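You operate a simulated robot arm through the tools that you are given. There is no shell and no other tool. Be economical: measure what you need, move in short steps, check, and stop when the job is done.

Carry out the task below with a simulated two-armed robot. There is one attempt and no reset: what you move stays moved.

## Task
Hold the brown dish on the top of the packing bench steady with one hand, lift the purple pattern block out of it with the other and set it down on the top of the packing bench.

The check looks at the end state, three seconds after you hand in, the way a careful person would. Anything else that was tipped, shoved, dropped, spilled or broken makes it a failure.

## Robot
Two 7-joint arms with two-finger parallel grippers on one trunk, on a base that drives. Base frame: it is fixed to the floor where the robot stands at the start and does not move with it; the origin is under the middle of the robot, x ahead of it, y to its left, z up; the surface under the hand at the start is at about z = 0.86. Units: m, rad, N and s.
The left shoulder is at the start at [0.06, 0.189, 1.253], the right one opposite. With the tool pointing down near the work surface each hand reaches from about 0.1 to 0.64 m from the robot's upright axis, wherever it stands, measured 20 degrees to its own side. Places, roughly: top of the packing bench [1.6, -0.4, 0.9]. Payload 3.43 kg a hand.
The TCP of each hand is the grasp point between the finger pads, 0.03 m short of the fingertips. In the tool frame z runs along the fingers and y along their closing line. Largest opening 0.094 m; finger width 0.028, thickness 0.01; the body of the gripper, 0.05 by 0.096 m, starts 0.055 m behind the TCP.
Orientation is that of the tool frame in the base frame, as a unit quaternion [x, y, z, w]. With the fingers straight down and closing along the base's y, the tool's x points along the base's -x, its y along +y and its z along -z.

## Interface
- The arms move only by the tool apply_moves. It takes "left_deltas", "right_deltas" or both (then of equal length, played together; a hand with none holds still); each is one flat list of numbers, 7 for each row, row after row: the shift along the base's x, y, z in units of 20 mm (1.0 is 20 mm), then the turn, a rotation vector about the base's x, y, z in units of 8 degrees (1.0 is 8 degrees), then the closure, from 0 (fully open) to 1 (shut). In form: [x, y, z, wx, wy, wz, claw, x, y, z, wx, wy, wz, claw, ...]. A call has 1 to 8 rows; each row shifts and turns the commanded pose from where the row before left it. A call with a number of a shift or a turn outside -1 to 1 is refused whole. A row lasts 0.2 s, in which the tool goes at most 0.05 m and 0.15 rad; a call with a longer step from one row to the next is refused whole, and so is a gripper value outside its range. A pose out of reach is approached as far as the arm can. The call stops where the force on the tool passes 40 N (or 10 N more than at its start, if that is more) or the arm is blocked; 0.2 s more then pass. The fingers move at their own pace (about 0.153 m/s each) and stop on an object; they squeeze with about 23 N. The grip force told is the motor's: it shows also when the fingers shut on nothing. Time passes only in rows, and 0.2 s behind the last, so rows that do not move let the fingers close. It gives the time, the measured TCP pose, the force on the tool (base axes), the opening and the grip force at its end, in the units of the frame above (readings bear some noise), with the torque about the TCP (base axes, N m) and any sound that the robot's microphone picked up.
- Cameras (640 x 400 px; columns grow to the right, rows downward): "scene" is now at [0.0016, -0.0196, 1.7881]; the picture's right is [-0.31, -0.95, 0.00], its down [-0.83, 0.28, -0.48] and it looks along [0.46, -0.15, -0.87] (base axes); focal length 259 px, centre (320, 200). "left" rides on the left gripper at [0.076, -0.014, -0.102] in its tool frame; the picture's right is [0.18, 0.98, 0.00], its down [-0.75, 0.14, -0.64] and it looks along [-0.63, 0.12, 0.77] (tool axes); focal length 243 px, centre (320, 200). "right" rides on the right gripper at [0.076, 0.014, -0.103] in its tool frame; the picture's right is [-0.18, 0.98, 0.00], its down [-0.75, -0.14, -0.64] and it looks along [-0.63, -0.12, 0.77] (tool axes); focal length 243 px, centre (320, 200). There is no depth. A picture from a camera that has moved, and an enlarged one, comes with that camera's place and axes in the base frame and with its lens.
- snapshot(camera): a new picture of that camera. It takes no simulated time.
- raise_lower(by): slides the trunk up (or, below 0, down) by that many m; the arms and the scene camera ride with it, the base frame stays. It gives what a move gives, with no picture.
- base_move(legs): drives the robot by 1 to 6 legs, each [ahead, left, turn to the left] in m, m and rad, along the robot's own axes; the way and the turn of a leg run together, so that a leg with both is an arc; at most 1.5 m and 3.142 rad a leg. The arms and the cameras ride along, it lands a little off, and it stops where it bumps. It gives what a move gives.
- pan_tilt(pan, tilt): turns the head with the scene camera to pan (to the left, within 1.501 rad either way) and tilt (down, from -0.506 to 1.204), counted from straight ahead of the robot. It gives what a move gives.
- zoom(camera, box): a new picture of the part [left, top, right, bottom] of that camera's present view, enlarged. It takes no simulated time.
- close_job(): hands the job in; it is judged then, once.

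Go step by step. Nothing tells you exact positions but the pictures and the camera data: compare them with the known pose of the tool, close in by small moves and look again before you grip or let go. The budget is 120 turns and 88 pictures, counting those below and the enlarged ones. Unless the task says otherwise, let go and move clear before handing in, and close with one line.

The tools are called after "Call:" as a command line: name --argument value ..., lists and objects as JSON in quotes. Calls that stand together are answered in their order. apply_moves: Moves the arms, as the interface text tells. Its arguments: {"type":"object","properties":{"left_deltas":{"type":"array","items":{"type":"number"}},"right_deltas":{"type":"array","items":{"type":"number"}}},"required":[]} The other tools are called the same way: raise_lower (by) slides the trunk up or down; base_move (legs) drives the base; pan_tilt (pan, tilt) turns the head that bears the scene camera; snapshot (camera) takes a picture; zoom (camera, box) takes an enlarged picture of a part of a camera's view; close_job () hands the job in.

At the start:

```text
t: 0.0
left_tool_pos: [0.3265, 0.1245, 1.2064]
left_orientation: [0.0, 1.0, 0.0, 0.0]
left_wrist_force: [-0.2, -1.0, -0.3]
left_moment: [0.02, -0.01, -0.03]
left_opening: 0.0939
left_grip_force: 0.1
right_tool_pos: [0.2991, -0.1795, 1.2268]
right_orientation: [-0.001, 1.0, 0.0, 0.0]
right_wrist_force: [-0.3, -0.1, -0.9]
right_moment: [0.01, 0.03, -0.01]
right_opening: 0.0939
right_grip_force: 0.1
trunk travel left (down, up): [-0.925, 0.065]
robot x, y, heading: [-0.0048, -0.0028, -0.003]
head pan, tilt: [-0.319, 1.065]
```

scene: 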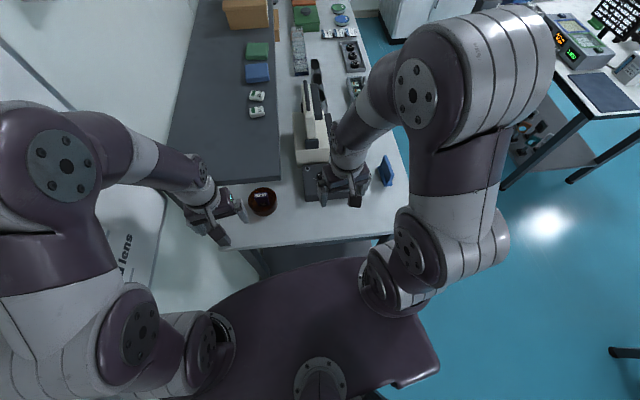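
right: 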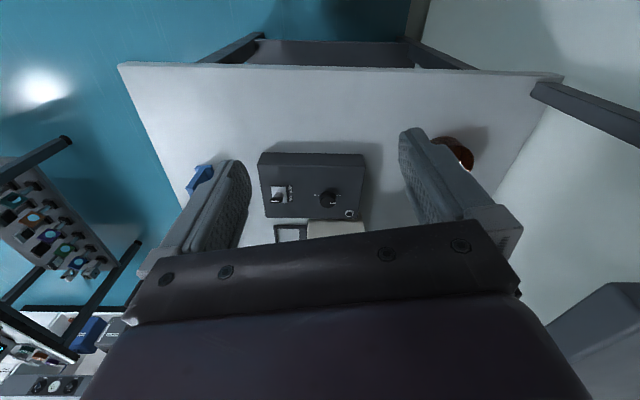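
left: 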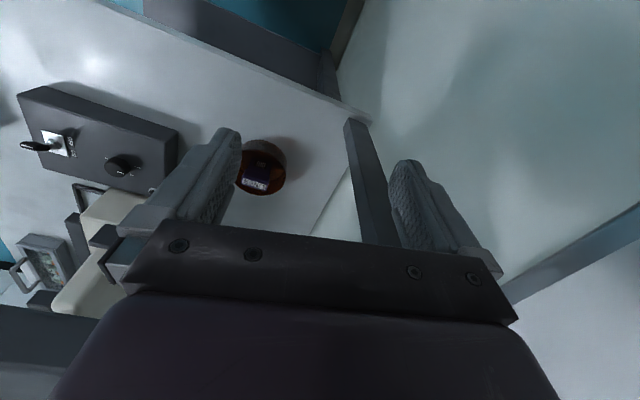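

I see a dark brown dish on the bench in front of me, but the packing bench is said to be near [1.6, -0.4]. I'll look further ahead first.

Call:
pan_tilt --pan -0.25 --tilt 0.5

Call:
zoom --camera "left" --box '[180, 110, 340, 210]'

Call:
snapshot --camera "scene"

```text
t: 1.0
left_tool_pos: [0.3263, 0.1241, 1.2064]
left_orientation: [0.0, 1.0, 0.0, 0.0]
left_wrist_force: [-0.1, -0.4, -0.4]
left_moment: [0.0, -0.01, 0.02]
left_opening: 0.094
left_grip_force: 0.1
right_tool_pos: [0.2995, -0.1784, 1.2268]
right_orientation: [0.001, 1.0, 0.0, 0.0]
right_wrist_force: [-0.3, 0.0, -0.4]
right_moment: [0.02, 0.01, 0.0]
right_opening: 0.0938
right_grip_force: 0.0
trunk travel left (down, up): [-0.925, 0.065]
robot x, y, heading: [-0.0013, 0.0025, 0.002]
head pan, tilt: [-0.25, 0.499]
```

```text
4.00 times, centred on (260, 160) of left
camera zoom: at [0.2493, 0.111, 1.3087], right [-0.18, 0.98, 0.0], down [0.75, 0.14, 0.64], along [0.63, 0.12, -0.77], focal length 970 px, centre (560, 360)
```

zoom: 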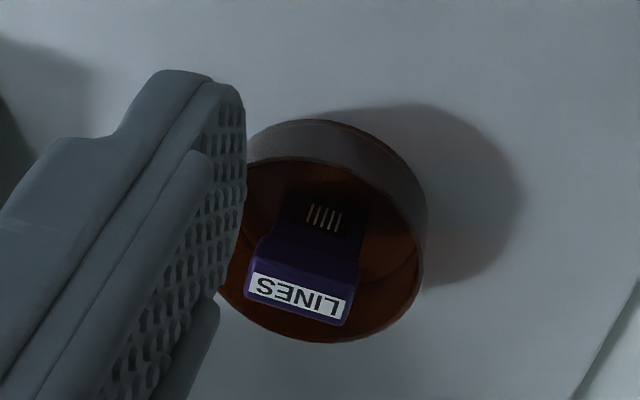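

```text
83 pictures are left
camera scene: at [0.0275, -0.0215, 1.8335], right [-0.25, -0.97, 0.0], down [-0.46, 0.12, -0.88], along [0.85, -0.22, -0.48], focal length 259 px, centre (320, 200)
```

scene: 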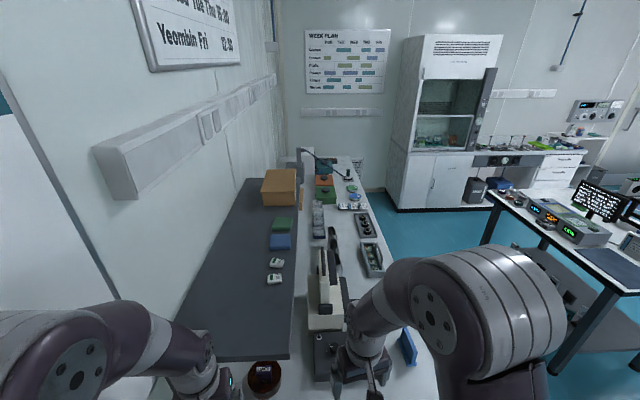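

The dish in front of me stands on the packing bench, at about [0.54, 0.045]. It holds the purple "LINES" block. I'll bring the left hand lower for a closer look.

Call:
apply_moves --left_deltas '[0.6, 0.2, -0.9, 0, 0, 0, 0, 0.6, 0.2, -0.9, 0, 0, 0, 0, 0.6, 0.2, -0.9, 0, 0, 0, 0, 0.6, 0.2, -0.9, 0, 0, 0, 0, 0.6, 0.2, -0.9, 0, 0, 0, 0, 0.6, 0.2, -0.9, 0, 0, 0, 0, 0.6, 0.2, -0.9, 0, 0, 0, 0]'

Call:
pan_tilt --pan 0.08 --tilt 1.05

Call:
snapshot --camera "left"

Call:
snapshot --camera "scene"

```text
t: 2.8
left_tool_pos: [0.3664, 0.1762, 1.0828]
left_orientation: [-0.014, 1.0, 0.004, -0.004]
left_wrist_force: [-0.2, -0.1, 0.1]
left_moment: [0.02, -0.01, -0.03]
left_opening: 0.0937
left_grip_force: 0.0
right_tool_pos: [0.2774, -0.1587, 1.2303]
right_orientation: [-0.018, 1.0, 0.002, 0.01]
right_wrist_force: [0.3, 0.5, 0.5]
right_moment: [-0.03, 0.01, -0.01]
right_opening: 0.0939
right_grip_force: 0.1
trunk travel left (down, up): [-0.925, 0.065]
robot x, y, heading: [-0.0066, 0.011, 0.034]
head pan, tilt: [-0.25, 0.499]
stopped in row 7 (left hand): the arm was blocked; the commanded pose is now the measured one
```

```text
t: 3.8
left_tool_pos: [0.3657, 0.177, 1.0826]
left_orientation: [-0.014, 1.0, 0.002, -0.006]
left_wrist_force: [-0.2, 0.3, 0.6]
left_moment: [-0.02, 0.0, -0.01]
left_opening: 0.0941
left_grip_force: 0.1
right_tool_pos: [0.2766, -0.1606, 1.2321]
right_orientation: [-0.017, 1.0, 0.001, 0.011]
right_wrist_force: [-0.8, -0.2, -0.7]
right_moment: [-0.02, 0.02, 0.0]
right_opening: 0.0942
right_grip_force: 0.1
trunk travel left (down, up): [-0.925, 0.065]
robot x, y, heading: [-0.0029, 0.0109, 0.029]
head pan, tilt: [0.08, 1.051]
```

```text
82 pictures are left
camera left: at [0.291, 0.1593, 1.186], right [-0.21, 0.98, 0.01], down [0.76, 0.16, 0.63], along [0.62, 0.14, -0.77], focal length 243 px, centre (320, 200)
```

left: 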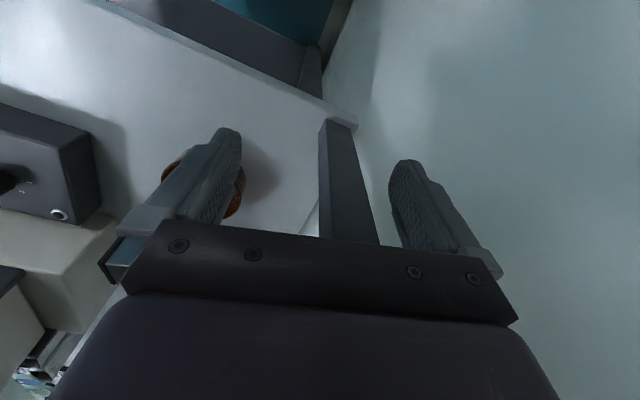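

```text
81 pictures are left
camera scene: at [-0.0374, 0.0149, 1.7886], right [0.11, -0.99, 0.0], down [-0.85, -0.1, -0.52], along [0.51, 0.06, -0.86], focal length 259 px, centre (320, 200)
```

scene: 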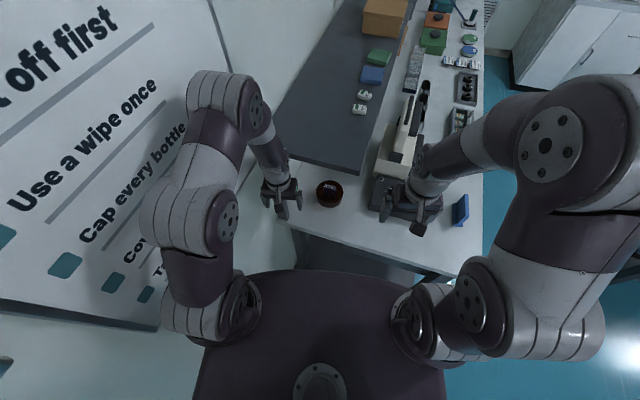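

The left hand stopped early. Comparing the views, the grey slab is a raised shelf at z of about 1.23. Its front edge is at x of about 0.39 and its right edge at y of about -0.04, so the dish stands underneath it. I'll back off and check how high the underside is.

Call:
apply_moves --left_deltas '[-0.8, 0, 0, 0, 0, 0, 0, -0.8, 0, 0, 0, 0, 0, 0, -0.8, 0, 0, 0, 0, 0, 0, -0.8, 0, 0, 0, 0, 0, 0]'

Call:
pan_tilt --pan 0.0 --tilt 0.85

Call:
snapshot --camera "scene"

Call:
snapshot --camera "left"

```text
t: 4.8
left_tool_pos: [0.3292, 0.177, 1.0777]
left_orientation: [-0.013, 1.0, 0.0, -0.008]
left_wrist_force: [0.1, 0.4, -0.9]
left_moment: [0.03, -0.03, -0.01]
left_opening: 0.094
left_grip_force: 0.1
right_tool_pos: [0.3007, -0.157, 1.2275]
right_orientation: [-0.016, 1.0, 0.0, -0.001]
right_wrist_force: [-1.0, -0.6, -0.4]
right_moment: [-0.02, -0.03, -0.04]
right_opening: 0.0939
right_grip_force: 0.1
trunk travel left (down, up): [-0.925, 0.065]
robot x, y, heading: [-0.0001, 0.0125, 0.027]
head pan, tilt: [0.08, 1.051]
```

```text
t: 5.5
left_tool_pos: [0.3319, 0.1763, 1.076]
left_orientation: [-0.014, 1.0, 0.001, -0.01]
left_wrist_force: [-0.1, -0.3, 0.2]
left_moment: [0.02, -0.02, 0.01]
left_opening: 0.0942
left_grip_force: 0.2
right_tool_pos: [0.3041, -0.158, 1.2256]
right_orientation: [-0.016, 1.0, 0.0, -0.001]
right_wrist_force: [0.3, 0.0, 0.2]
right_moment: [0.04, -0.03, 0.01]
right_opening: 0.0939
right_grip_force: 0.0
trunk travel left (down, up): [-0.925, 0.065]
robot x, y, heading: [-0.0022, 0.0096, 0.036]
head pan, tilt: [0.0, 0.85]
```

```text
80 pictures are left
camera scene: at [0.0146, 0.0135, 1.8035], right [0.03, -1.0, 0.0], down [-0.75, -0.02, -0.66], along [0.66, 0.02, -0.75], focal length 259 px, centre (320, 200)
```

scene: 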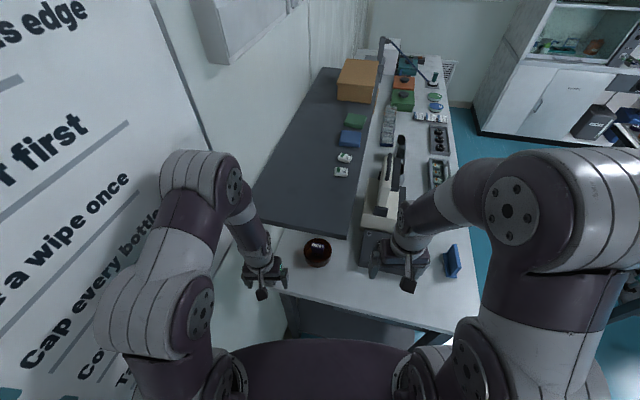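

```text
79 pictures are left
camera left: at [0.2571, 0.161, 1.1795], right [-0.21, 0.98, 0.01], down [0.76, 0.16, 0.63], along [0.61, 0.14, -0.78], focal length 243 px, centre (320, 200)
```

left: 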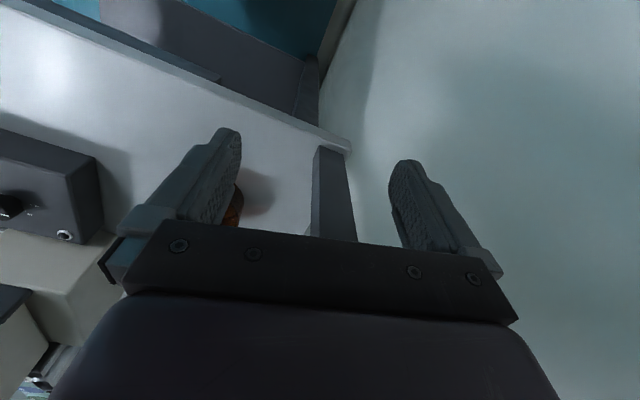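

The dish is visible under the shelf's front edge. I'll zoom in for its size and the block's orientation.

Call:
zoom --camera "scene" --box '[270, 210, 366, 270]'

Call:
raise_lower --by -0.12

Call:
snapshot --camera "scene"

Call:
snapshot --camera "right"

```text
6.67 times, centred on (318, 240) of scene
camera zoom: at [0.0146, 0.0135, 1.8035], right [0.03, -1.0, 0.0], down [-0.75, -0.02, -0.66], along [0.66, 0.02, -0.75], focal length 1729 px, centre (333, -67)
```

zoom: 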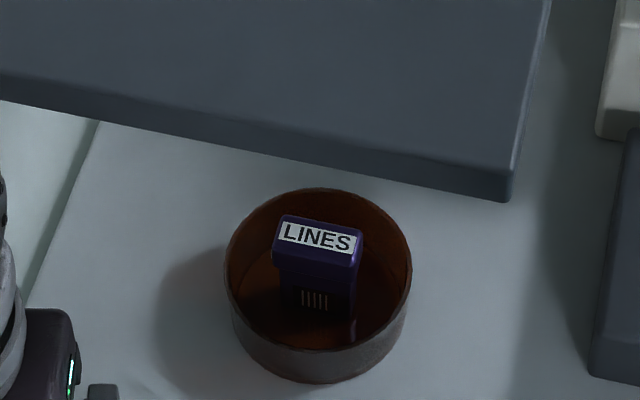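

```text
t: 7.0
left_tool_pos: [0.3326, 0.1768, 0.9575]
left_orientation: [-0.014, 1.0, 0.001, -0.01]
left_wrist_force: [-1.0, -0.8, -0.6]
left_moment: [-0.02, 0.01, 0.05]
left_opening: 0.094
left_grip_force: 0.1
right_tool_pos: [0.304, -0.1579, 1.106]
right_orientation: [-0.016, 1.0, -0.001, -0.001]
right_wrist_force: [0.5, -0.1, -0.3]
right_moment: [0.01, 0.02, -0.01]
right_opening: 0.0937
right_grip_force: 0.1
trunk travel left (down, up): [-0.805, 0.185]
robot x, y, heading: [-0.0047, 0.0128, 0.029]
head pan, tilt: [0.0, 0.85]
```

```text
77 pictures are left
camera scene: at [0.0139, 0.0134, 1.6836], right [0.03, -1.0, 0.0], down [-0.75, -0.02, -0.66], along [0.66, 0.02, -0.75], focal length 259 px, centre (320, 200)
```

scene: 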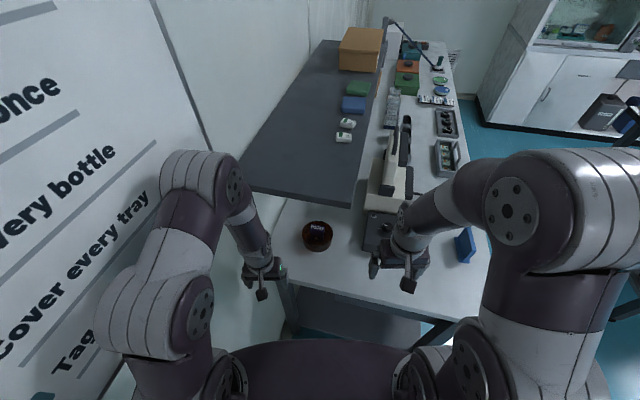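

```text
76 pictures are left
camera right: at [0.2289, -0.1452, 1.2088], right [0.15, 0.99, 0.0], down [0.76, -0.12, 0.64], along [0.63, -0.1, -0.77], focal length 243 px, centre (320, 200)
```

right: 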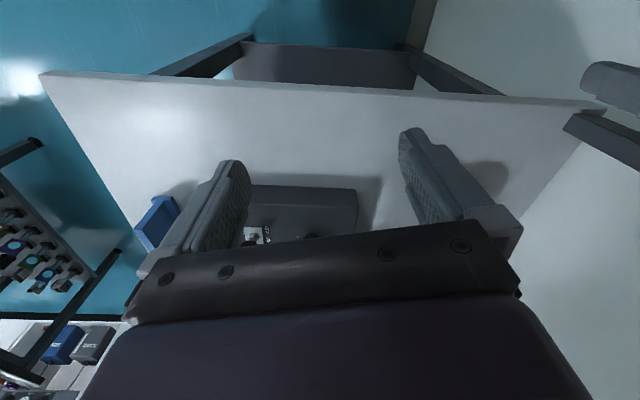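

The block stands upright in the dish, about 0.05 m wide in y, 0.03 m deep in x and 0.055 m tall. The dish centre is near [0.55, 0.04] and its diameter is about 0.11 m. The left hand will pinch the dish's left rim, pitched forward under the shelf. The right hand will grip the block across x, leaning out to the right. I'll orient both hands in free space first.

Call:
apply_moves --left_deltas '[0, -0.4, 0.3, 0, -0.95, 0, 0, 0, -0.4, 0.3, 0, -0.95, 0, 0, 0, -0.4, 0.3, 0, -0.95, 0, 0, 0, -0.4, 0.3, 0, -0.95, 0, 0, 0, -0.4, 0.3, 0, -0.95, 0, 0, 0, -0.4, 0.3, 0, -0.95, 0, 0]' --right_deltas '[0, 0, 0, 0, 0, -1, 0, 0, 0, 0, 0, 0, -1, 0, 0, 0, 0, 0, 0, -1, 0, 0, 0, 0, 0, 0, -1, 0, 0, 0, 0, 0, 0, -1, 0, 0, 0, 0, 0, 0, -1, 0]'

Call:
snapshot --camera "scene"

Call:
snapshot --camera "left"

```text
t: 8.4
left_tool_pos: [0.3315, 0.1292, 0.9913]
left_orientation: [-0.012, 0.926, -0.004, 0.377]
left_wrist_force: [-0.1, 0.5, 0.3]
left_moment: [0.01, -0.03, 0.01]
left_opening: 0.0941
left_grip_force: 0.0
left hand out of reach, approached as far as the arm can: row 3, 4
right_tool_pos: [0.3046, -0.1577, 1.106]
right_orientation: [0.394, 0.919, 0.0, -0.002]
right_wrist_force: [-0.5, -0.7, 0.3]
right_moment: [0.0, -0.03, 0.02]
right_opening: 0.0937
right_grip_force: 0.0
trunk travel left (down, up): [-0.805, 0.185]
robot x, y, heading: [-0.003, 0.0142, 0.027]
head pan, tilt: [0.0, 0.85]
```

```text
75 pictures are left
camera scene: at [0.0158, 0.0127, 1.6836], right [0.03, -1.0, 0.0], down [-0.75, -0.02, -0.66], along [0.66, 0.02, -0.75], focal length 259 px, centre (320, 200)
```

scene: 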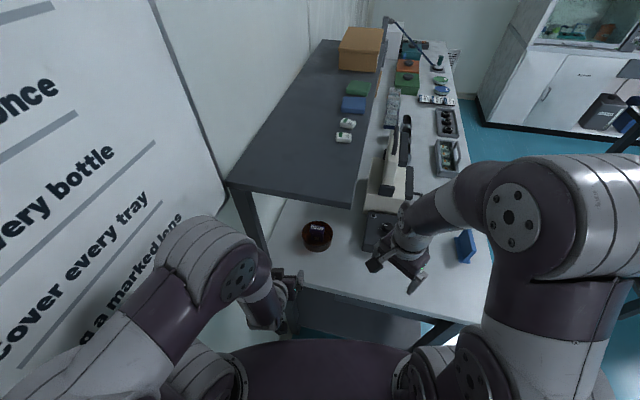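

```text
74 pictures are left
camera left: at [0.2047, 0.1131, 1.011], right [-0.15, 0.98, -0.14], down [0.09, 0.16, 0.98], along [0.98, 0.14, -0.11], focal length 243 px, centre (320, 200)
```

left: 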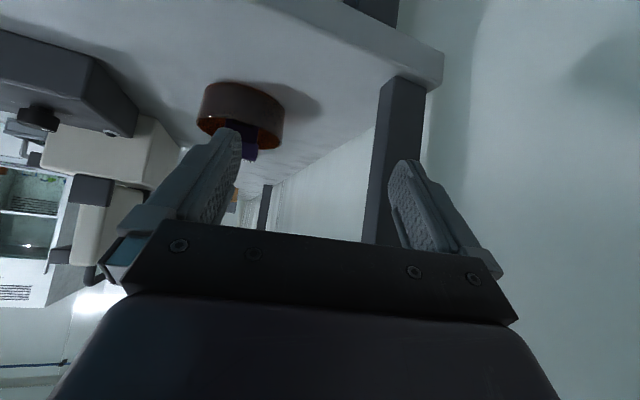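

The left hand is pitched forward and can see the dish, with its rim at z of about 0.90. I'll bring it in toward the left rim and finish the right hand's yaw.

Call:
apply_moves --left_deltas '[1, -0.28, -0.15, 0, 0, 0, 0, 1, -0.28, -0.15, 0, 0, 0, 0, 1, -0.28, -0.15, 0, 0, 0, 0, 1, -0.28, -0.15, 0, 0, 0, 0, 1, -0.28, -0.15, 0, 0, 0, 0, 1, -0.28, -0.15, 0, 0, 0, 0, 1, -0.28, -0.15, 0, 0, 0, 0]' --right_deltas '[0, 0, 0, 0, 0, -0.9, 0, 0, 0, 0, 0, 0, -0.9, 0, 0, 0, 0, 0, 0, -0.9, 0, 0, 0, 0, 0, 0, -0.9, 0, 0, 0, 0, 0, 0, -0.9, 0, 0, 0, 0, 0, 0, -0.9, 0, 0, 0, 0, 0, 0, -0.9, 0]'

Call:
snapshot --camera "left"

Call:
snapshot --camera "right"

Call:
snapshot --camera "scene"

```text
t: 10.0
left_tool_pos: [0.4738, 0.0885, 0.9688]
left_orientation: [-0.013, 0.926, -0.004, 0.377]
left_wrist_force: [-0.2, 0.3, -0.8]
left_moment: [0.0, 0.01, 0.02]
left_opening: 0.094
left_grip_force: 0.1
right_tool_pos: [0.3049, -0.1577, 1.1051]
right_orientation: [0.747, 0.665, 0.001, -0.001]
right_wrist_force: [0.5, 0.2, -0.1]
right_moment: [-0.02, 0.02, 0.03]
right_opening: 0.0942
right_grip_force: 0.0
trunk travel left (down, up): [-0.805, 0.185]
robot x, y, heading: [-0.0035, 0.0114, 0.029]
head pan, tilt: [0.0, 0.85]
```

```text
73 pictures are left
camera left: at [0.3471, 0.0728, 0.9897], right [-0.15, 0.98, -0.15], down [0.09, 0.16, 0.98], along [0.98, 0.14, -0.11], focal length 243 px, centre (320, 200)
```

left: 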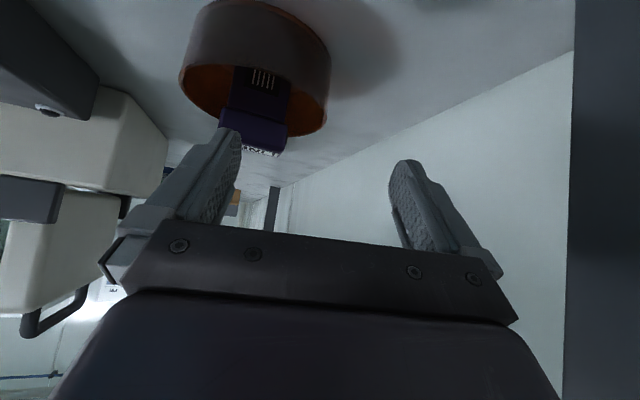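

```text
72 pictures are left
camera right: at [0.3292, -0.0832, 1.2085], right [0.95, -0.3, 0.0], down [-0.23, -0.73, 0.64], along [-0.19, -0.61, -0.77], focal length 243 px, centre (320, 200)
```

right: 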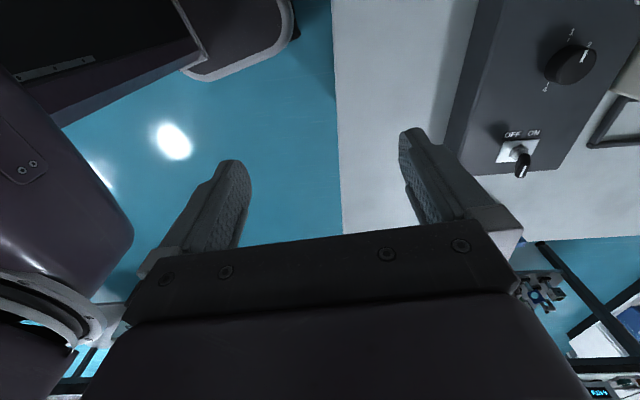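

```text
71 pictures are left
camera scene: at [0.0153, 0.0129, 1.6836], right [0.03, -1.0, 0.0], down [-0.75, -0.02, -0.66], along [0.66, 0.02, -0.75], focal length 259 px, centre (320, 200)
```

scene: 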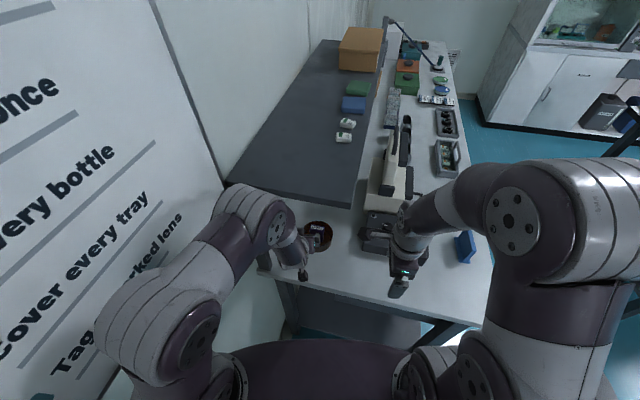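

The rim's left edge is near [0.53, 0.092, 0.903]. I'll close the left fingers to a narrow gap and stop just short of the rim for a look.

Call:
apply_moves --left_deltas '[0.3, 0.03, -0.3, 0, 0, 0, 0.74, 0.5, 0.04, -0.5, 0, 0, 0, 0.74, 0.5, 0.03, -0.55, 0, 0, 0, 0.74, 0, 0, 0, 0, 0, 0, 0.74]'

Call:
snapshot --camera "left"

Call:
zoom --camera "scene" --box '[256, 200, 368, 270]'

```text
t: 11.0
left_tool_pos: [0.4972, 0.091, 0.9428]
left_orientation: [-0.013, 0.925, -0.004, 0.379]
left_wrist_force: [-0.9, 0.7, -0.3]
left_moment: [-0.02, -0.02, 0.01]
left_opening: 0.0244
left_grip_force: 0.0
right_tool_pos: [0.3037, -0.1576, 1.1059]
right_orientation: [0.747, 0.665, 0.001, -0.001]
right_wrist_force: [0.2, -0.9, -0.4]
right_moment: [-0.01, 0.01, 0.01]
right_opening: 0.094
right_grip_force: 0.1
trunk travel left (down, up): [-0.805, 0.185]
robot x, y, heading: [-0.0054, 0.0165, 0.034]
head pan, tilt: [0.0, 0.85]
```

```text
70 pictures are left
camera left: at [0.371, 0.0747, 0.963], right [-0.15, 0.98, -0.15], down [0.09, 0.16, 0.98], along [0.98, 0.14, -0.11], focal length 243 px, centre (320, 200)
```

left: 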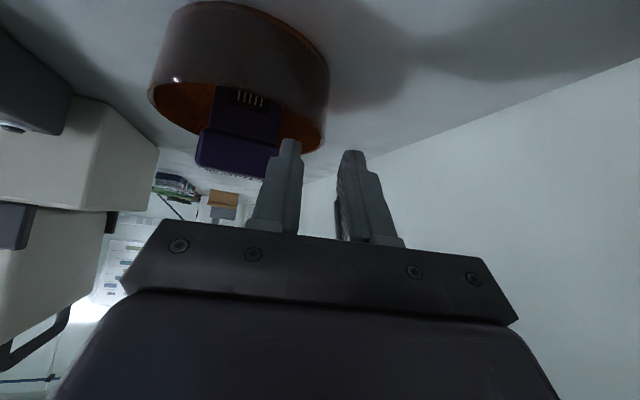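

```text
5.71 times, centred on (312, 235) of scene
camera zoom: at [0.0139, 0.0133, 1.6836], right [0.03, -1.0, 0.0], down [-0.75, -0.02, -0.66], along [0.66, 0.02, -0.75], focal length 1482 px, centre (366, 0)
```

zoom: 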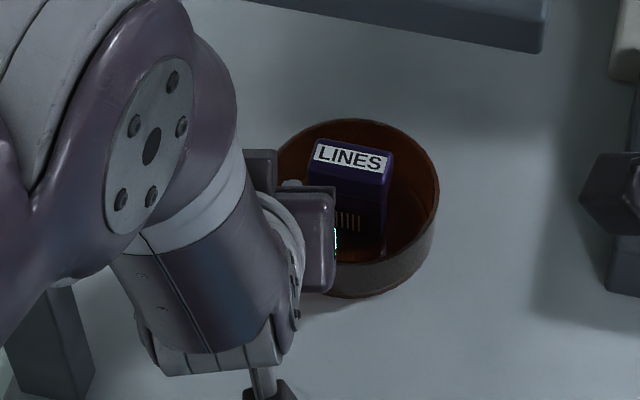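

The fingers straddle the left wall, with the inner one passing between the block and the wall. I'll shift slightly left and descend over the rim.

Call:
apply_moves --left_deltas '[0, 0.15, 0, 0, 0, 0, 0.74, 0.45, 0, -0.6, 0, 0, 0, 0.74, 0.45, 0, -0.6, 0, 0, 0, 0.74, 0.4, 0, -0.6, 0, 0, 0, 0.74, 0, 0, 0, 0, 0, 0, 0.74]'

Call:
snapshot --camera "left"

Call:
zoom --camera "scene" --box '[256, 200, 368, 270]'

```text
t: 12.2
left_tool_pos: [0.5236, 0.0941, 0.9078]
left_orientation: [-0.014, 0.926, -0.004, 0.377]
left_wrist_force: [0.3, -0.7, 0.0]
left_moment: [-0.03, -0.03, -0.01]
left_opening: 0.0246
left_grip_force: 0.1
right_tool_pos: [0.3046, -0.1583, 1.106]
right_orientation: [0.747, 0.665, 0.001, -0.001]
right_wrist_force: [-0.1, -1.5, 0.6]
right_moment: [0.0, -0.02, -0.01]
right_opening: 0.0941
right_grip_force: 0.1
trunk travel left (down, up): [-0.805, 0.185]
robot x, y, heading: [-0.0023, 0.0124, 0.033]
head pan, tilt: [0.0, 0.85]
```

```text
68 pictures are left
camera left: at [0.3963, 0.0787, 0.9273], right [-0.15, 0.98, -0.15], down [0.09, 0.16, 0.98], along [0.98, 0.14, -0.11], focal length 243 px, centre (320, 200)
```

left: 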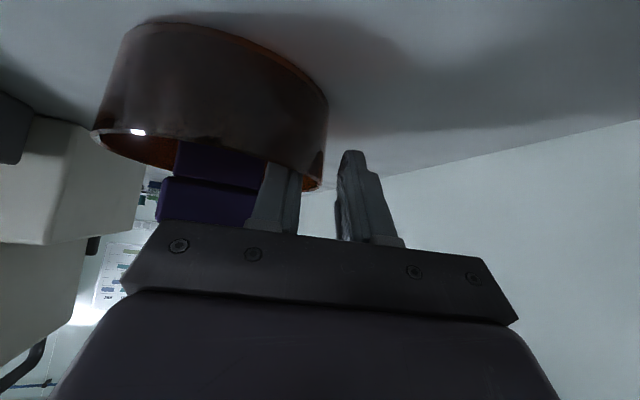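

```text
5.71 times, centred on (312, 235) of scene
camera zoom: at [0.0146, 0.0133, 1.6835], right [0.03, -1.0, 0.0], down [-0.75, -0.02, -0.66], along [0.66, 0.02, -0.75], focal length 1482 px, centre (366, 0)
```

zoom: 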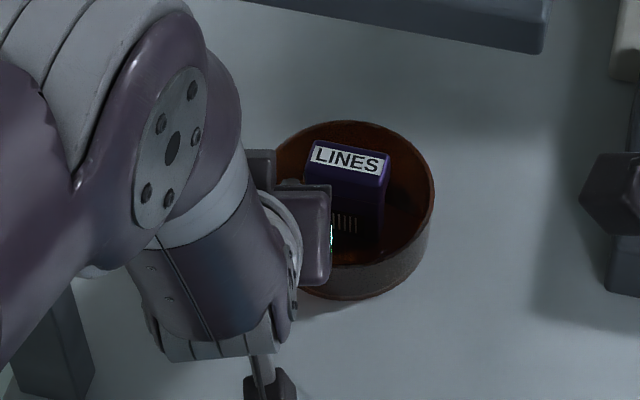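

The wall is between the left fingers. I'll close them to pinch it.

Call:
apply_moves --left_deltas '[0, 0, 0, 0, 0, 0, 0.85, 0, 0, 0, 0, 0, 0, 0.9, 0, 0, 0, 0, 0, 0, 1, 0, 0, 0, 0, 0, 0, 1]'

Call:
snapshot --camera "left"

Call:
zoom --camera "scene" --box '[256, 200, 368, 270]'

```text
t: 13.2
left_tool_pos: [0.5226, 0.0933, 0.9076]
left_orientation: [-0.012, 0.926, -0.005, 0.378]
left_wrist_force: [1.2, -0.3, 2.9]
left_moment: [0.05, -0.04, 0.02]
left_opening: 0.009
left_grip_force: 22.9
right_tool_pos: [0.3041, -0.1585, 1.1066]
right_orientation: [0.747, 0.665, 0.001, -0.001]
right_wrist_force: [0.7, -0.3, 0.2]
right_moment: [0.02, 0.04, -0.02]
right_opening: 0.0939
right_grip_force: 0.0
trunk travel left (down, up): [-0.805, 0.185]
robot x, y, heading: [-0.0046, 0.0097, 0.029]
head pan, tilt: [0.0, 0.85]
```

```text
66 pictures are left
camera left: at [0.3962, 0.0786, 0.9278], right [-0.15, 0.98, -0.15], down [0.09, 0.16, 0.98], along [0.98, 0.14, -0.11], focal length 243 px, centre (320, 200)
```

left: 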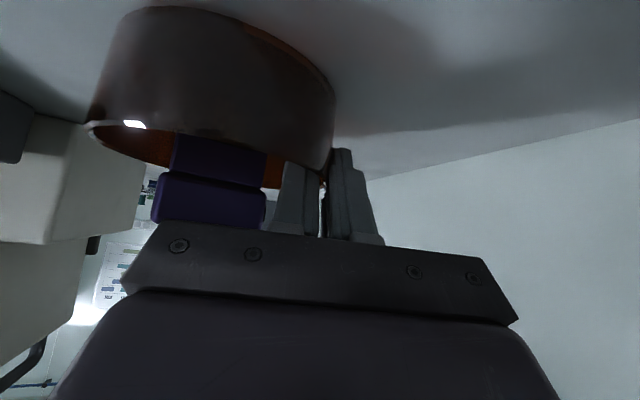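

```text
5.71 times, centred on (312, 235) of scene
camera zoom: at [0.014, 0.0133, 1.6836], right [0.03, -1.0, 0.0], down [-0.75, -0.02, -0.66], along [0.66, 0.02, -0.75], focal length 1482 px, centre (366, 0)
```

zoom: 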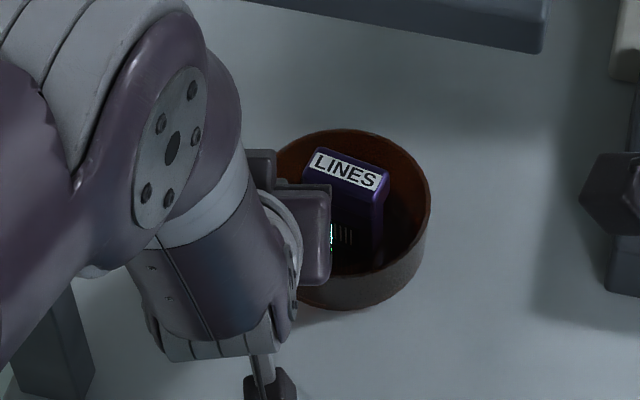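

The dish is pinched, and it turned and shifted slightly as it settled into the grip. The block is now yawed about 24° and centred near [0.53, 0.045], with its top at z of about 0.93. I'll align the right hand with it in free space and lean it about 42° so it stays clear of the left gripper.

Call:
apply_moves --right_deltas '[0, 0, 0, 0, 0, -0.73, 0, 0, 0, 0, 0, 0, -0.73, 0, 0, 0, 0, 0, 0, -0.73, 0, 0, 0, 0, 0.955, -0.43, 0, 0, 0, 0, 0, 0.955, -0.43, 0, 0, 0, 0, 0, 0.955, -0.43, 0, 0, 0, 0, 0, 0.955, -0.43, 0, 0, 0, 0, 0, 0.955, -0.43, 0, 0]'

Call:
snapshot --camera "scene"

Call:
snapshot --camera "right"

```text
t: 15.0
left_tool_pos: [0.5231, 0.0939, 0.9075]
left_orientation: [-0.014, 0.926, -0.004, 0.378]
left_wrist_force: [1.0, -0.7, 3.9]
left_moment: [0.05, -0.01, 0.0]
left_opening: 0.0093
left_grip_force: 23.5
right_tool_pos: [0.3051, -0.158, 1.1053]
right_orientation: [0.783, 0.507, 0.303, -0.194]
right_wrist_force: [0.0, 0.0, 0.4]
right_moment: [0.01, 0.02, 0.03]
right_opening: 0.0939
right_grip_force: 0.0
trunk travel left (down, up): [-0.805, 0.185]
robot x, y, heading: [-0.0048, 0.0129, 0.027]
head pan, tilt: [0.0, 0.85]
```

```text
64 pictures are left
camera scene: at [0.0138, 0.0127, 1.6836], right [0.03, -1.0, 0.0], down [-0.75, -0.02, -0.66], along [0.66, 0.02, -0.75], focal length 259 px, centre (320, 200)
```

scene: 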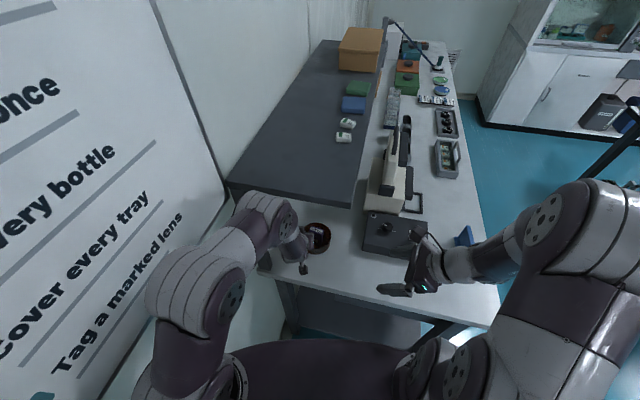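

```text
63 pictures are left
camera right: at [0.3131, -0.1745, 1.233], right [0.84, -0.53, -0.12], down [-0.53, -0.84, -0.03], along [-0.09, 0.09, -0.99], focal length 243 px, centre (320, 200)
```

right: 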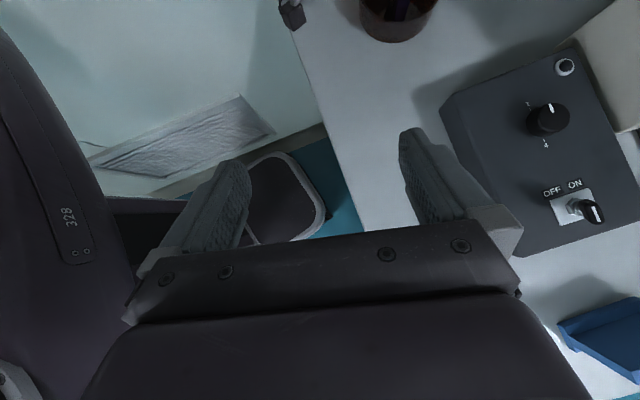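

The right camera now looks straight down past the hand, and the sealer's left corner is near [0.47, -0.12]. I'll move the right hand between the sealer and the left gripper toward the dish.

Call:
apply_moves --right_deltas '[0.9, 0.5, -0.55, 0, 0, 0, 0, 0.9, 0.5, -0.55, 0, 0, 0, 0, 0.9, 0.5, -0.55, 0, 0, 0, 0, 0.9, 0.5, -0.55, 0, 0, 0, 0, 0.9, 0.5, -0.55, 0, 0, 0, 0, 0.9, 0.5, -0.55, 0, 0, 0, 0, 0.9, 0.5, -0.55, 0, 0, 0, 0, 0.9, 0.5, -0.55, 0, 0, 0, 0]'

Call:
snapshot --camera "scene"

Call:
snapshot --camera "right"

```text
t: 16.8
left_tool_pos: [0.5227, 0.0938, 0.9077]
left_orientation: [-0.013, 0.925, -0.005, 0.379]
left_wrist_force: [0.2, 1.2, 3.6]
left_moment: [0.03, 0.06, -0.02]
left_opening: 0.009
left_grip_force: 23.1
right_tool_pos: [0.4471, -0.0769, 1.0185]
right_orientation: [0.784, 0.508, 0.301, -0.194]
right_wrist_force: [-0.8, -0.5, 0.0]
right_moment: [-0.01, 0.04, -0.02]
right_opening: 0.094
right_grip_force: 0.2
trunk travel left (down, up): [-0.805, 0.185]
robot x, y, heading: [-0.0065, 0.0086, 0.033]
head pan, tilt: [0.0, 0.85]
```

```text
62 pictures are left
camera scene: at [0.0139, 0.0135, 1.6836], right [0.03, -1.0, 0.0], down [-0.75, -0.02, -0.66], along [0.66, 0.02, -0.75], focal length 259 px, centre (320, 200)
```

scene: 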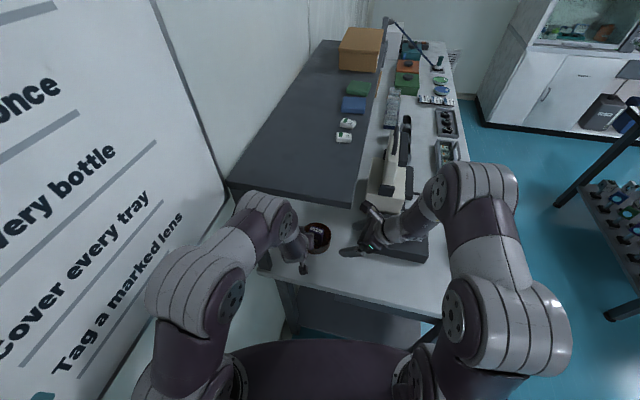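

```text
61 pictures are left
camera right: at [0.4562, -0.0931, 1.1458], right [0.84, -0.53, -0.12], down [-0.53, -0.85, -0.03], along [-0.09, 0.09, -0.99], focal length 243 px, centre (320, 200)
```

right: 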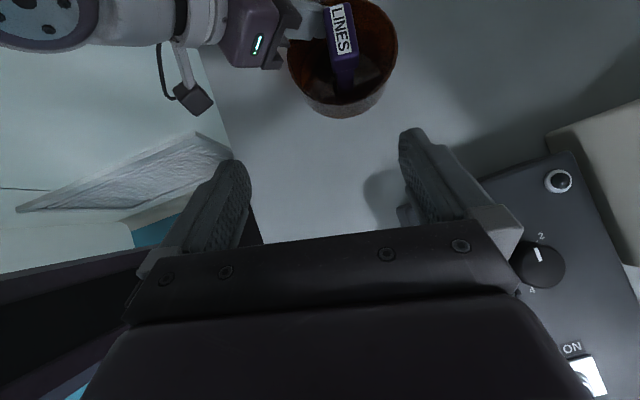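

The block's label is clearly visible at about [0.534, 0.045], and it nearly lines up with the fingers. I'll move to the pre-grasp point with a 5 cm opening.

Call:
apply_moves --right_deltas '[0.8, 0.9, -0.5, 0, 0, 0.1, 0.47, 0.8, 0.9, -0.5, 0, 0, 0.1, 0.47, 0.8, 0.9, -0.5, 0, 0, 0.1, 0.47, 0.8, 0.9, -0.5, 0, 0, 0.1, 0.47]'

Call:
snapshot --camera "right"

Call:
zoom --camera "scene" --box '[240, 170, 432, 290]'

Call:
snapshot --camera "left"

```text
t: 17.8
left_tool_pos: [0.5221, 0.0952, 0.9076]
left_orientation: [-0.013, 0.925, -0.004, 0.379]
left_wrist_force: [0.1, 0.2, 4.1]
left_moment: [0.08, 0.05, 0.01]
left_opening: 0.0091
left_grip_force: 22.9
right_tool_pos: [0.5119, -0.0039, 0.9787]
right_orientation: [0.769, 0.529, 0.295, -0.202]
right_wrist_force: [-0.1, -0.4, -0.1]
right_moment: [-0.02, -0.03, 0.02]
right_opening: 0.0498
right_grip_force: 0.1
trunk travel left (down, up): [-0.805, 0.185]
robot x, y, heading: [-0.0024, 0.0114, 0.028]
head pan, tilt: [0.0, 0.85]
```

```text
60 pictures are left
camera right: at [0.5226, -0.0203, 1.1055], right [0.87, -0.48, -0.12], down [-0.49, -0.87, -0.03], along [-0.09, 0.08, -0.99], focal length 243 px, centre (320, 200)
```

right: 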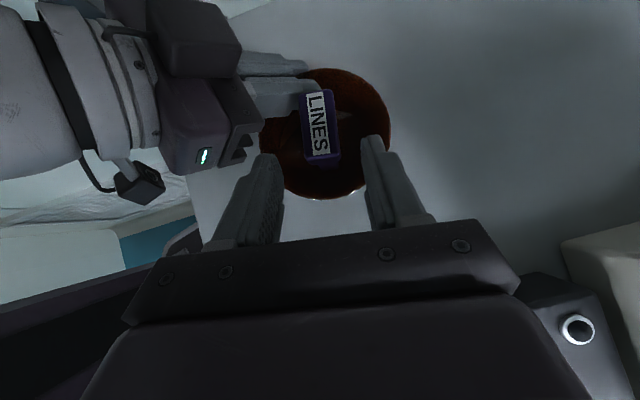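

```text
3.33 times, centred on (336, 230) of scene
camera zoom: at [0.0138, 0.0136, 1.6836], right [0.03, -1.0, 0.0], down [-0.75, -0.02, -0.66], along [0.66, 0.02, -0.75], focal length 864 px, centre (267, 100)
```

zoom: 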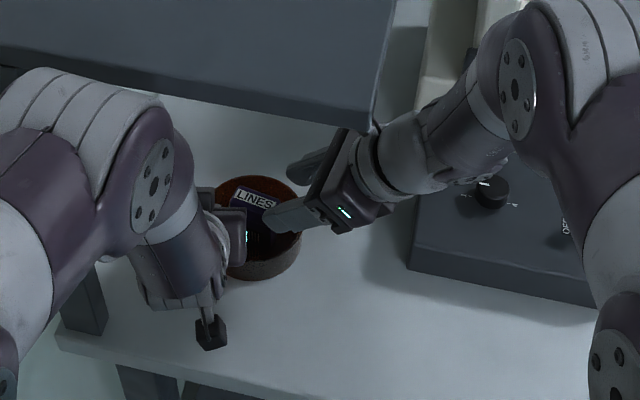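

```text
58 pictures are left
camera left: at [0.3961, 0.0787, 0.9279], right [-0.15, 0.98, -0.15], down [0.08, 0.16, 0.98], along [0.98, 0.14, -0.11], focal length 243 px, centre (320, 200)
```

left: 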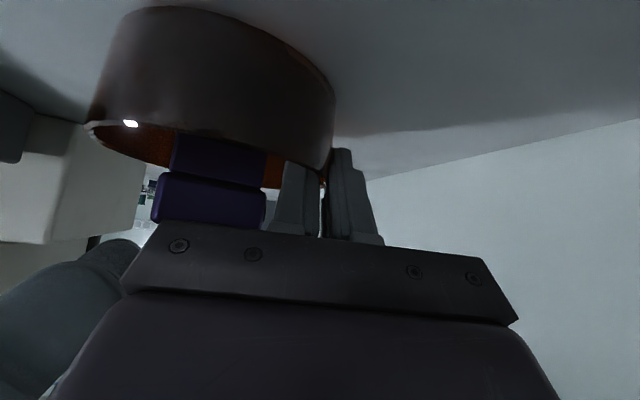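

The fingers line up with the block. I'll advance along the tool axis to straddle it.

Call:
apply_moves --right_deltas '[0.3, 0.7, -0.9, 0, 0, 0, 0.47, 0.3, 0.7, -0.9, 0, 0, 0, 0.47]'

Call:
snapshot --camera "right"

Call:
zoom --camera "scene" --box '[272, 190, 368, 250]'

```text
t: 18.4
left_tool_pos: [0.5221, 0.094, 0.9082]
left_orientation: [-0.012, 0.926, -0.005, 0.378]
left_wrist_force: [-1.0, 0.4, 4.0]
left_moment: [0.05, 0.06, -0.02]
left_opening: 0.0091
left_grip_force: 22.6
right_tool_pos: [0.5256, 0.0226, 0.9416]
right_orientation: [0.769, 0.53, 0.295, -0.202]
right_wrist_force: [0.4, 0.7, 0.5]
right_moment: [-0.01, -0.01, 0.0]
right_opening: 0.0499
right_grip_force: 0.0
trunk travel left (down, up): [-0.805, 0.185]
robot x, y, heading: [-0.0057, 0.0115, 0.026]
head pan, tilt: [0.0, 0.85]
```

```text
57 pictures are left
camera right: at [0.5353, 0.0063, 1.0685], right [0.87, -0.48, -0.12], down [-0.48, -0.87, -0.03], along [-0.09, 0.08, -0.99], focal length 243 px, centre (320, 200)
```

right: 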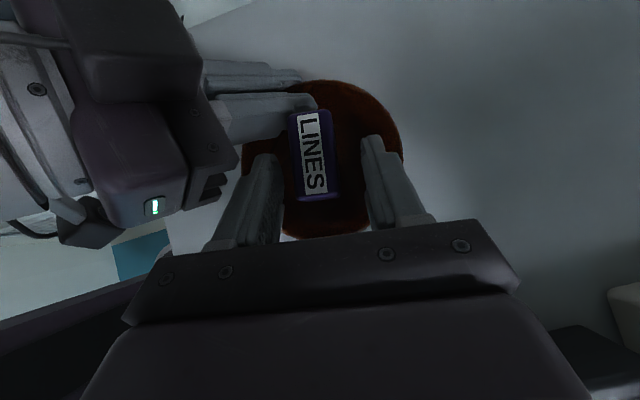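

```text
6.67 times, centred on (320, 220) of scene
camera zoom: at [0.0137, 0.0134, 1.6837], right [0.03, -1.0, 0.0], down [-0.75, -0.02, -0.66], along [0.66, 0.02, -0.75], focal length 1729 px, centre (320, 67)
```

zoom: 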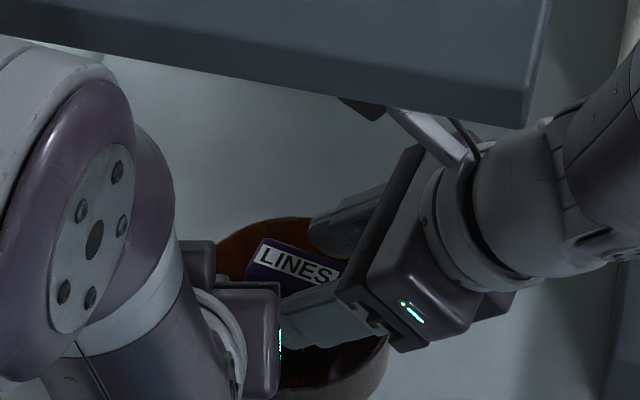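

The block is between the fingers, sitting slightly toward the near one. I'll make a small correction and move a little deeper, then check.

Call:
apply_moves --right_deltas '[0.05, 0.32, -0.5, 0, 0, 0, 0.47, 0.0, 0.3, -0.5, 0, 0, 0, 0.47]'

Call:
snapshot --camera "right"

```text
t: 19.0
left_tool_pos: [0.5227, 0.0957, 0.9087]
left_orientation: [-0.013, 0.926, -0.004, 0.378]
left_wrist_force: [-0.1, 0.8, 6.7]
left_moment: [0.05, 0.08, 0.0]
left_opening: 0.0091
left_grip_force: 22.2
right_tool_pos: [0.5272, 0.0337, 0.9214]
right_orientation: [0.769, 0.529, 0.296, -0.202]
right_wrist_force: [0.4, 0.2, -0.9]
right_moment: [0.0, -0.01, 0.01]
right_opening: 0.0499
right_grip_force: 0.1
trunk travel left (down, up): [-0.805, 0.185]
robot x, y, heading: [-0.0036, 0.0109, 0.029]
head pan, tilt: [0.0, 0.85]
```

```text
55 pictures are left
camera right: at [0.5363, 0.0181, 1.0488], right [0.87, -0.48, -0.12], down [-0.49, -0.87, -0.03], along [-0.09, 0.08, -0.99], focal length 243 px, centre (320, 200)
```

right: 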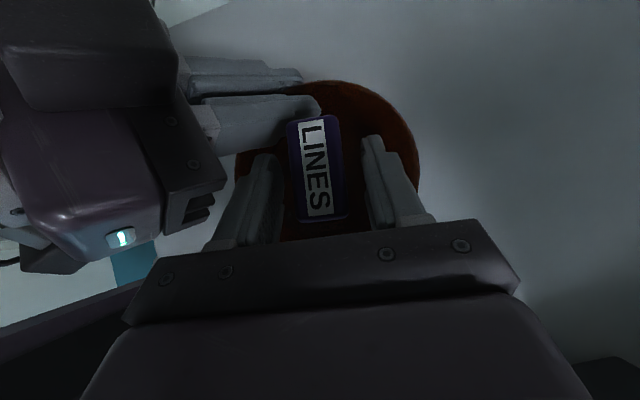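

The block is centred between the fingers. I'll close the right hand.

Call:
apply_moves --right_deltas '[0, 0, 0, 0, 0, 0, 0.6, 0, 0, 0, 0, 0, 0, 0.7, 0, 0, 0, 0, 0, 0, 1, 0, 0, 0, 0, 0, 0, 1]'

Call:
snapshot --camera "right"

```text
t: 20.0
left_tool_pos: [0.5233, 0.095, 0.9079]
left_orientation: [-0.013, 0.926, -0.005, 0.378]
left_wrist_force: [0.8, 0.4, 5.9]
left_moment: [0.04, 0.07, 0.02]
left_opening: 0.0091
left_grip_force: 22.9
right_tool_pos: [0.5255, 0.0338, 0.9208]
right_orientation: [0.769, 0.53, 0.296, -0.202]
right_wrist_force: [1.0, 0.3, -0.2]
right_moment: [0.02, -0.04, 0.0]
right_opening: 0.0299
right_grip_force: 22.8
trunk travel left (down, up): [-0.805, 0.185]
robot x, y, heading: [-0.0037, 0.0135, 0.028]
head pan, tilt: [0.0, 0.85]
```

```text
54 pictures are left
camera right: at [0.5362, 0.018, 1.0489], right [0.87, -0.48, -0.12], down [-0.49, -0.87, -0.03], along [-0.09, 0.08, -0.99], focal length 243 px, centre (320, 200)
```

right: 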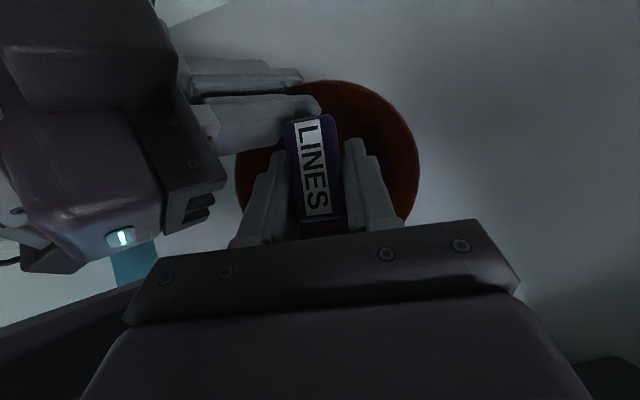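

Gripped, with the block 0.030 m thick. I'll lift it straight up.

Call:
apply_moves --right_deltas '[0, 0, 0.4, 0, 0, 0, 1, 0, 0, 0.7, 0, 0, 0, 1, 0, 0, 0.7, 0, 0, 0, 1, 0, 0, 0.7, 0, 0, 0, 1, 0, 0, 0.5, 0, 0, 0, 1]'

Call:
snapshot --camera "left"

Call:
snapshot --camera "right"

Call:
snapshot --camera "scene"

```text
t: 20.8
left_tool_pos: [0.5235, 0.0949, 0.9085]
left_orientation: [-0.015, 0.925, -0.004, 0.379]
left_wrist_force: [-2.7, 2.3, 0.6]
left_moment: [-0.1, -0.09, -0.13]
left_opening: 0.0091
left_grip_force: 22.5
right_tool_pos: [0.5249, 0.029, 0.9493]
right_orientation: [0.773, 0.527, 0.292, -0.198]
right_wrist_force: [2.4, -1.8, -2.0]
right_moment: [0.03, 0.02, 0.02]
right_opening: 0.0299
right_grip_force: 22.8
trunk travel left (down, up): [-0.805, 0.185]
robot x, y, heading: [-0.0075, 0.0149, 0.033]
head pan, tilt: [0.0, 0.85]
stopped in row 3 (left hand): the force on the tool passed its limit at 50 N (the readings are from after the stop); the commanded pose is now the measured one
```

```text
53 pictures are left
camera left: at [0.3968, 0.0789, 0.928], right [-0.15, 0.98, -0.15], down [0.08, 0.16, 0.98], along [0.98, 0.14, -0.11], focal length 243 px, centre (320, 200)
```

left: 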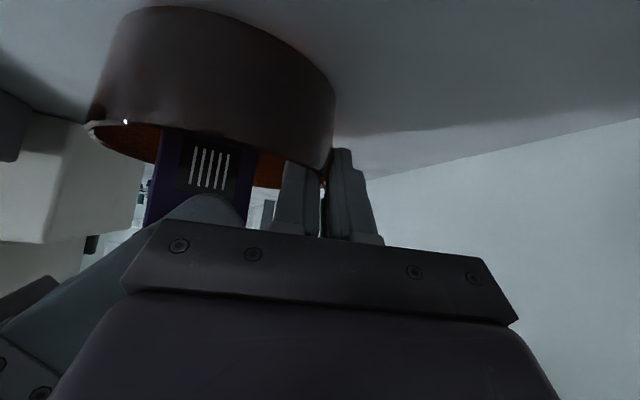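

```text
52 pictures are left
camera right: at [0.5362, 0.0155, 1.0763], right [0.87, -0.49, -0.12], down [-0.49, -0.87, -0.02], along [-0.1, 0.07, -0.99], focal length 243 px, centre (320, 200)
```

right: 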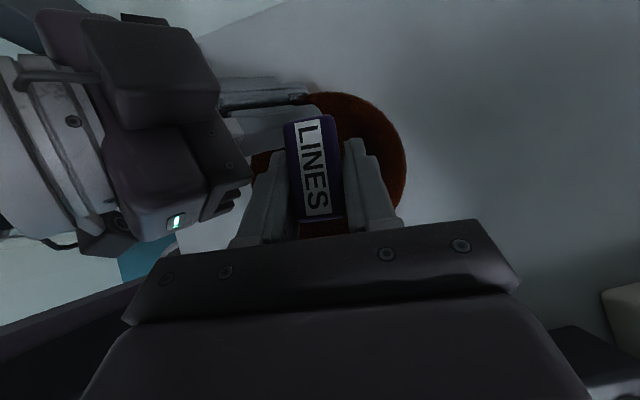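

```text
51 pictures are left
camera scene: at [0.0147, 0.0133, 1.6834], right [0.03, -1.0, 0.0], down [-0.75, -0.02, -0.66], along [0.66, 0.02, -0.75], focal length 259 px, centre (320, 200)
```

scene: 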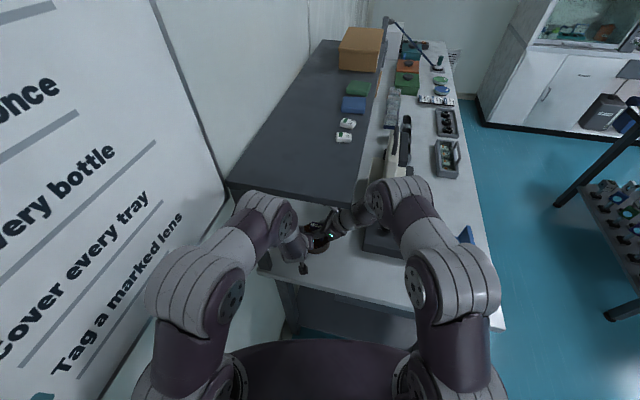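

The right finger touched the corner of the left gripper body on the way up. The stop released the force and the dish hasn't moved. I'll slide the block away from the left gripper, within the dish, then keep lifting up and to the right.

Call:
apply_moves --right_deltas '[0.4, -0.3, 0.1, 0, 0, 0, 1, 0.2, -0.35, 0.5, 0, 0, 0, 1, 0.0, -0.4, 0.7, 0, 0, 0, 1, 0, -0.4, 0.7, 0, 0, 0, 1]'

Call:
snapshot --camera "right"

Call:
snapshot --camera "left"

```text
t: 21.8
left_tool_pos: [0.5229, 0.0946, 0.9089]
left_orientation: [-0.015, 0.925, -0.004, 0.38]
left_wrist_force: [-0.6, 0.1, 0.5]
left_moment: [0.06, 0.02, -0.01]
left_opening: 0.0088
left_grip_force: 22.4
right_tool_pos: [0.5372, 0.0001, 0.9893]
right_orientation: [0.772, 0.528, 0.292, -0.199]
right_wrist_force: [0.3, 0.2, -0.8]
right_moment: [-0.02, -0.01, -0.01]
right_opening: 0.0299
right_grip_force: 23.5
trunk travel left (down, up): [-0.805, 0.185]
robot x, y, heading: [-0.0017, 0.0141, 0.033]
head pan, tilt: [0.0, 0.85]
```

```text
50 pictures are left
camera right: at [0.5473, -0.0138, 1.1167], right [0.87, -0.49, -0.12], down [-0.49, -0.87, -0.02], along [-0.1, 0.07, -0.99], focal length 243 px, centre (320, 200)
```

right: 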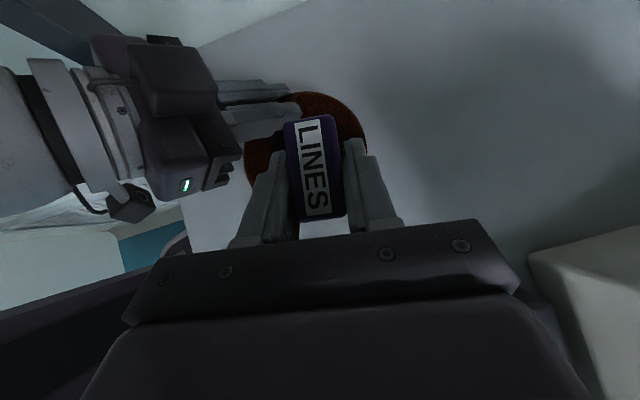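

```text
49 pictures are left
camera left: at [0.3969, 0.0786, 0.9284], right [-0.15, 0.98, -0.15], down [0.08, 0.16, 0.98], along [0.98, 0.14, -0.11], focal length 243 px, centre (320, 200)
```

left: 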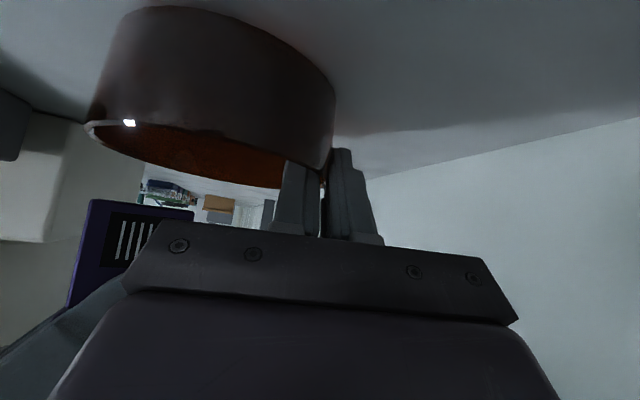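

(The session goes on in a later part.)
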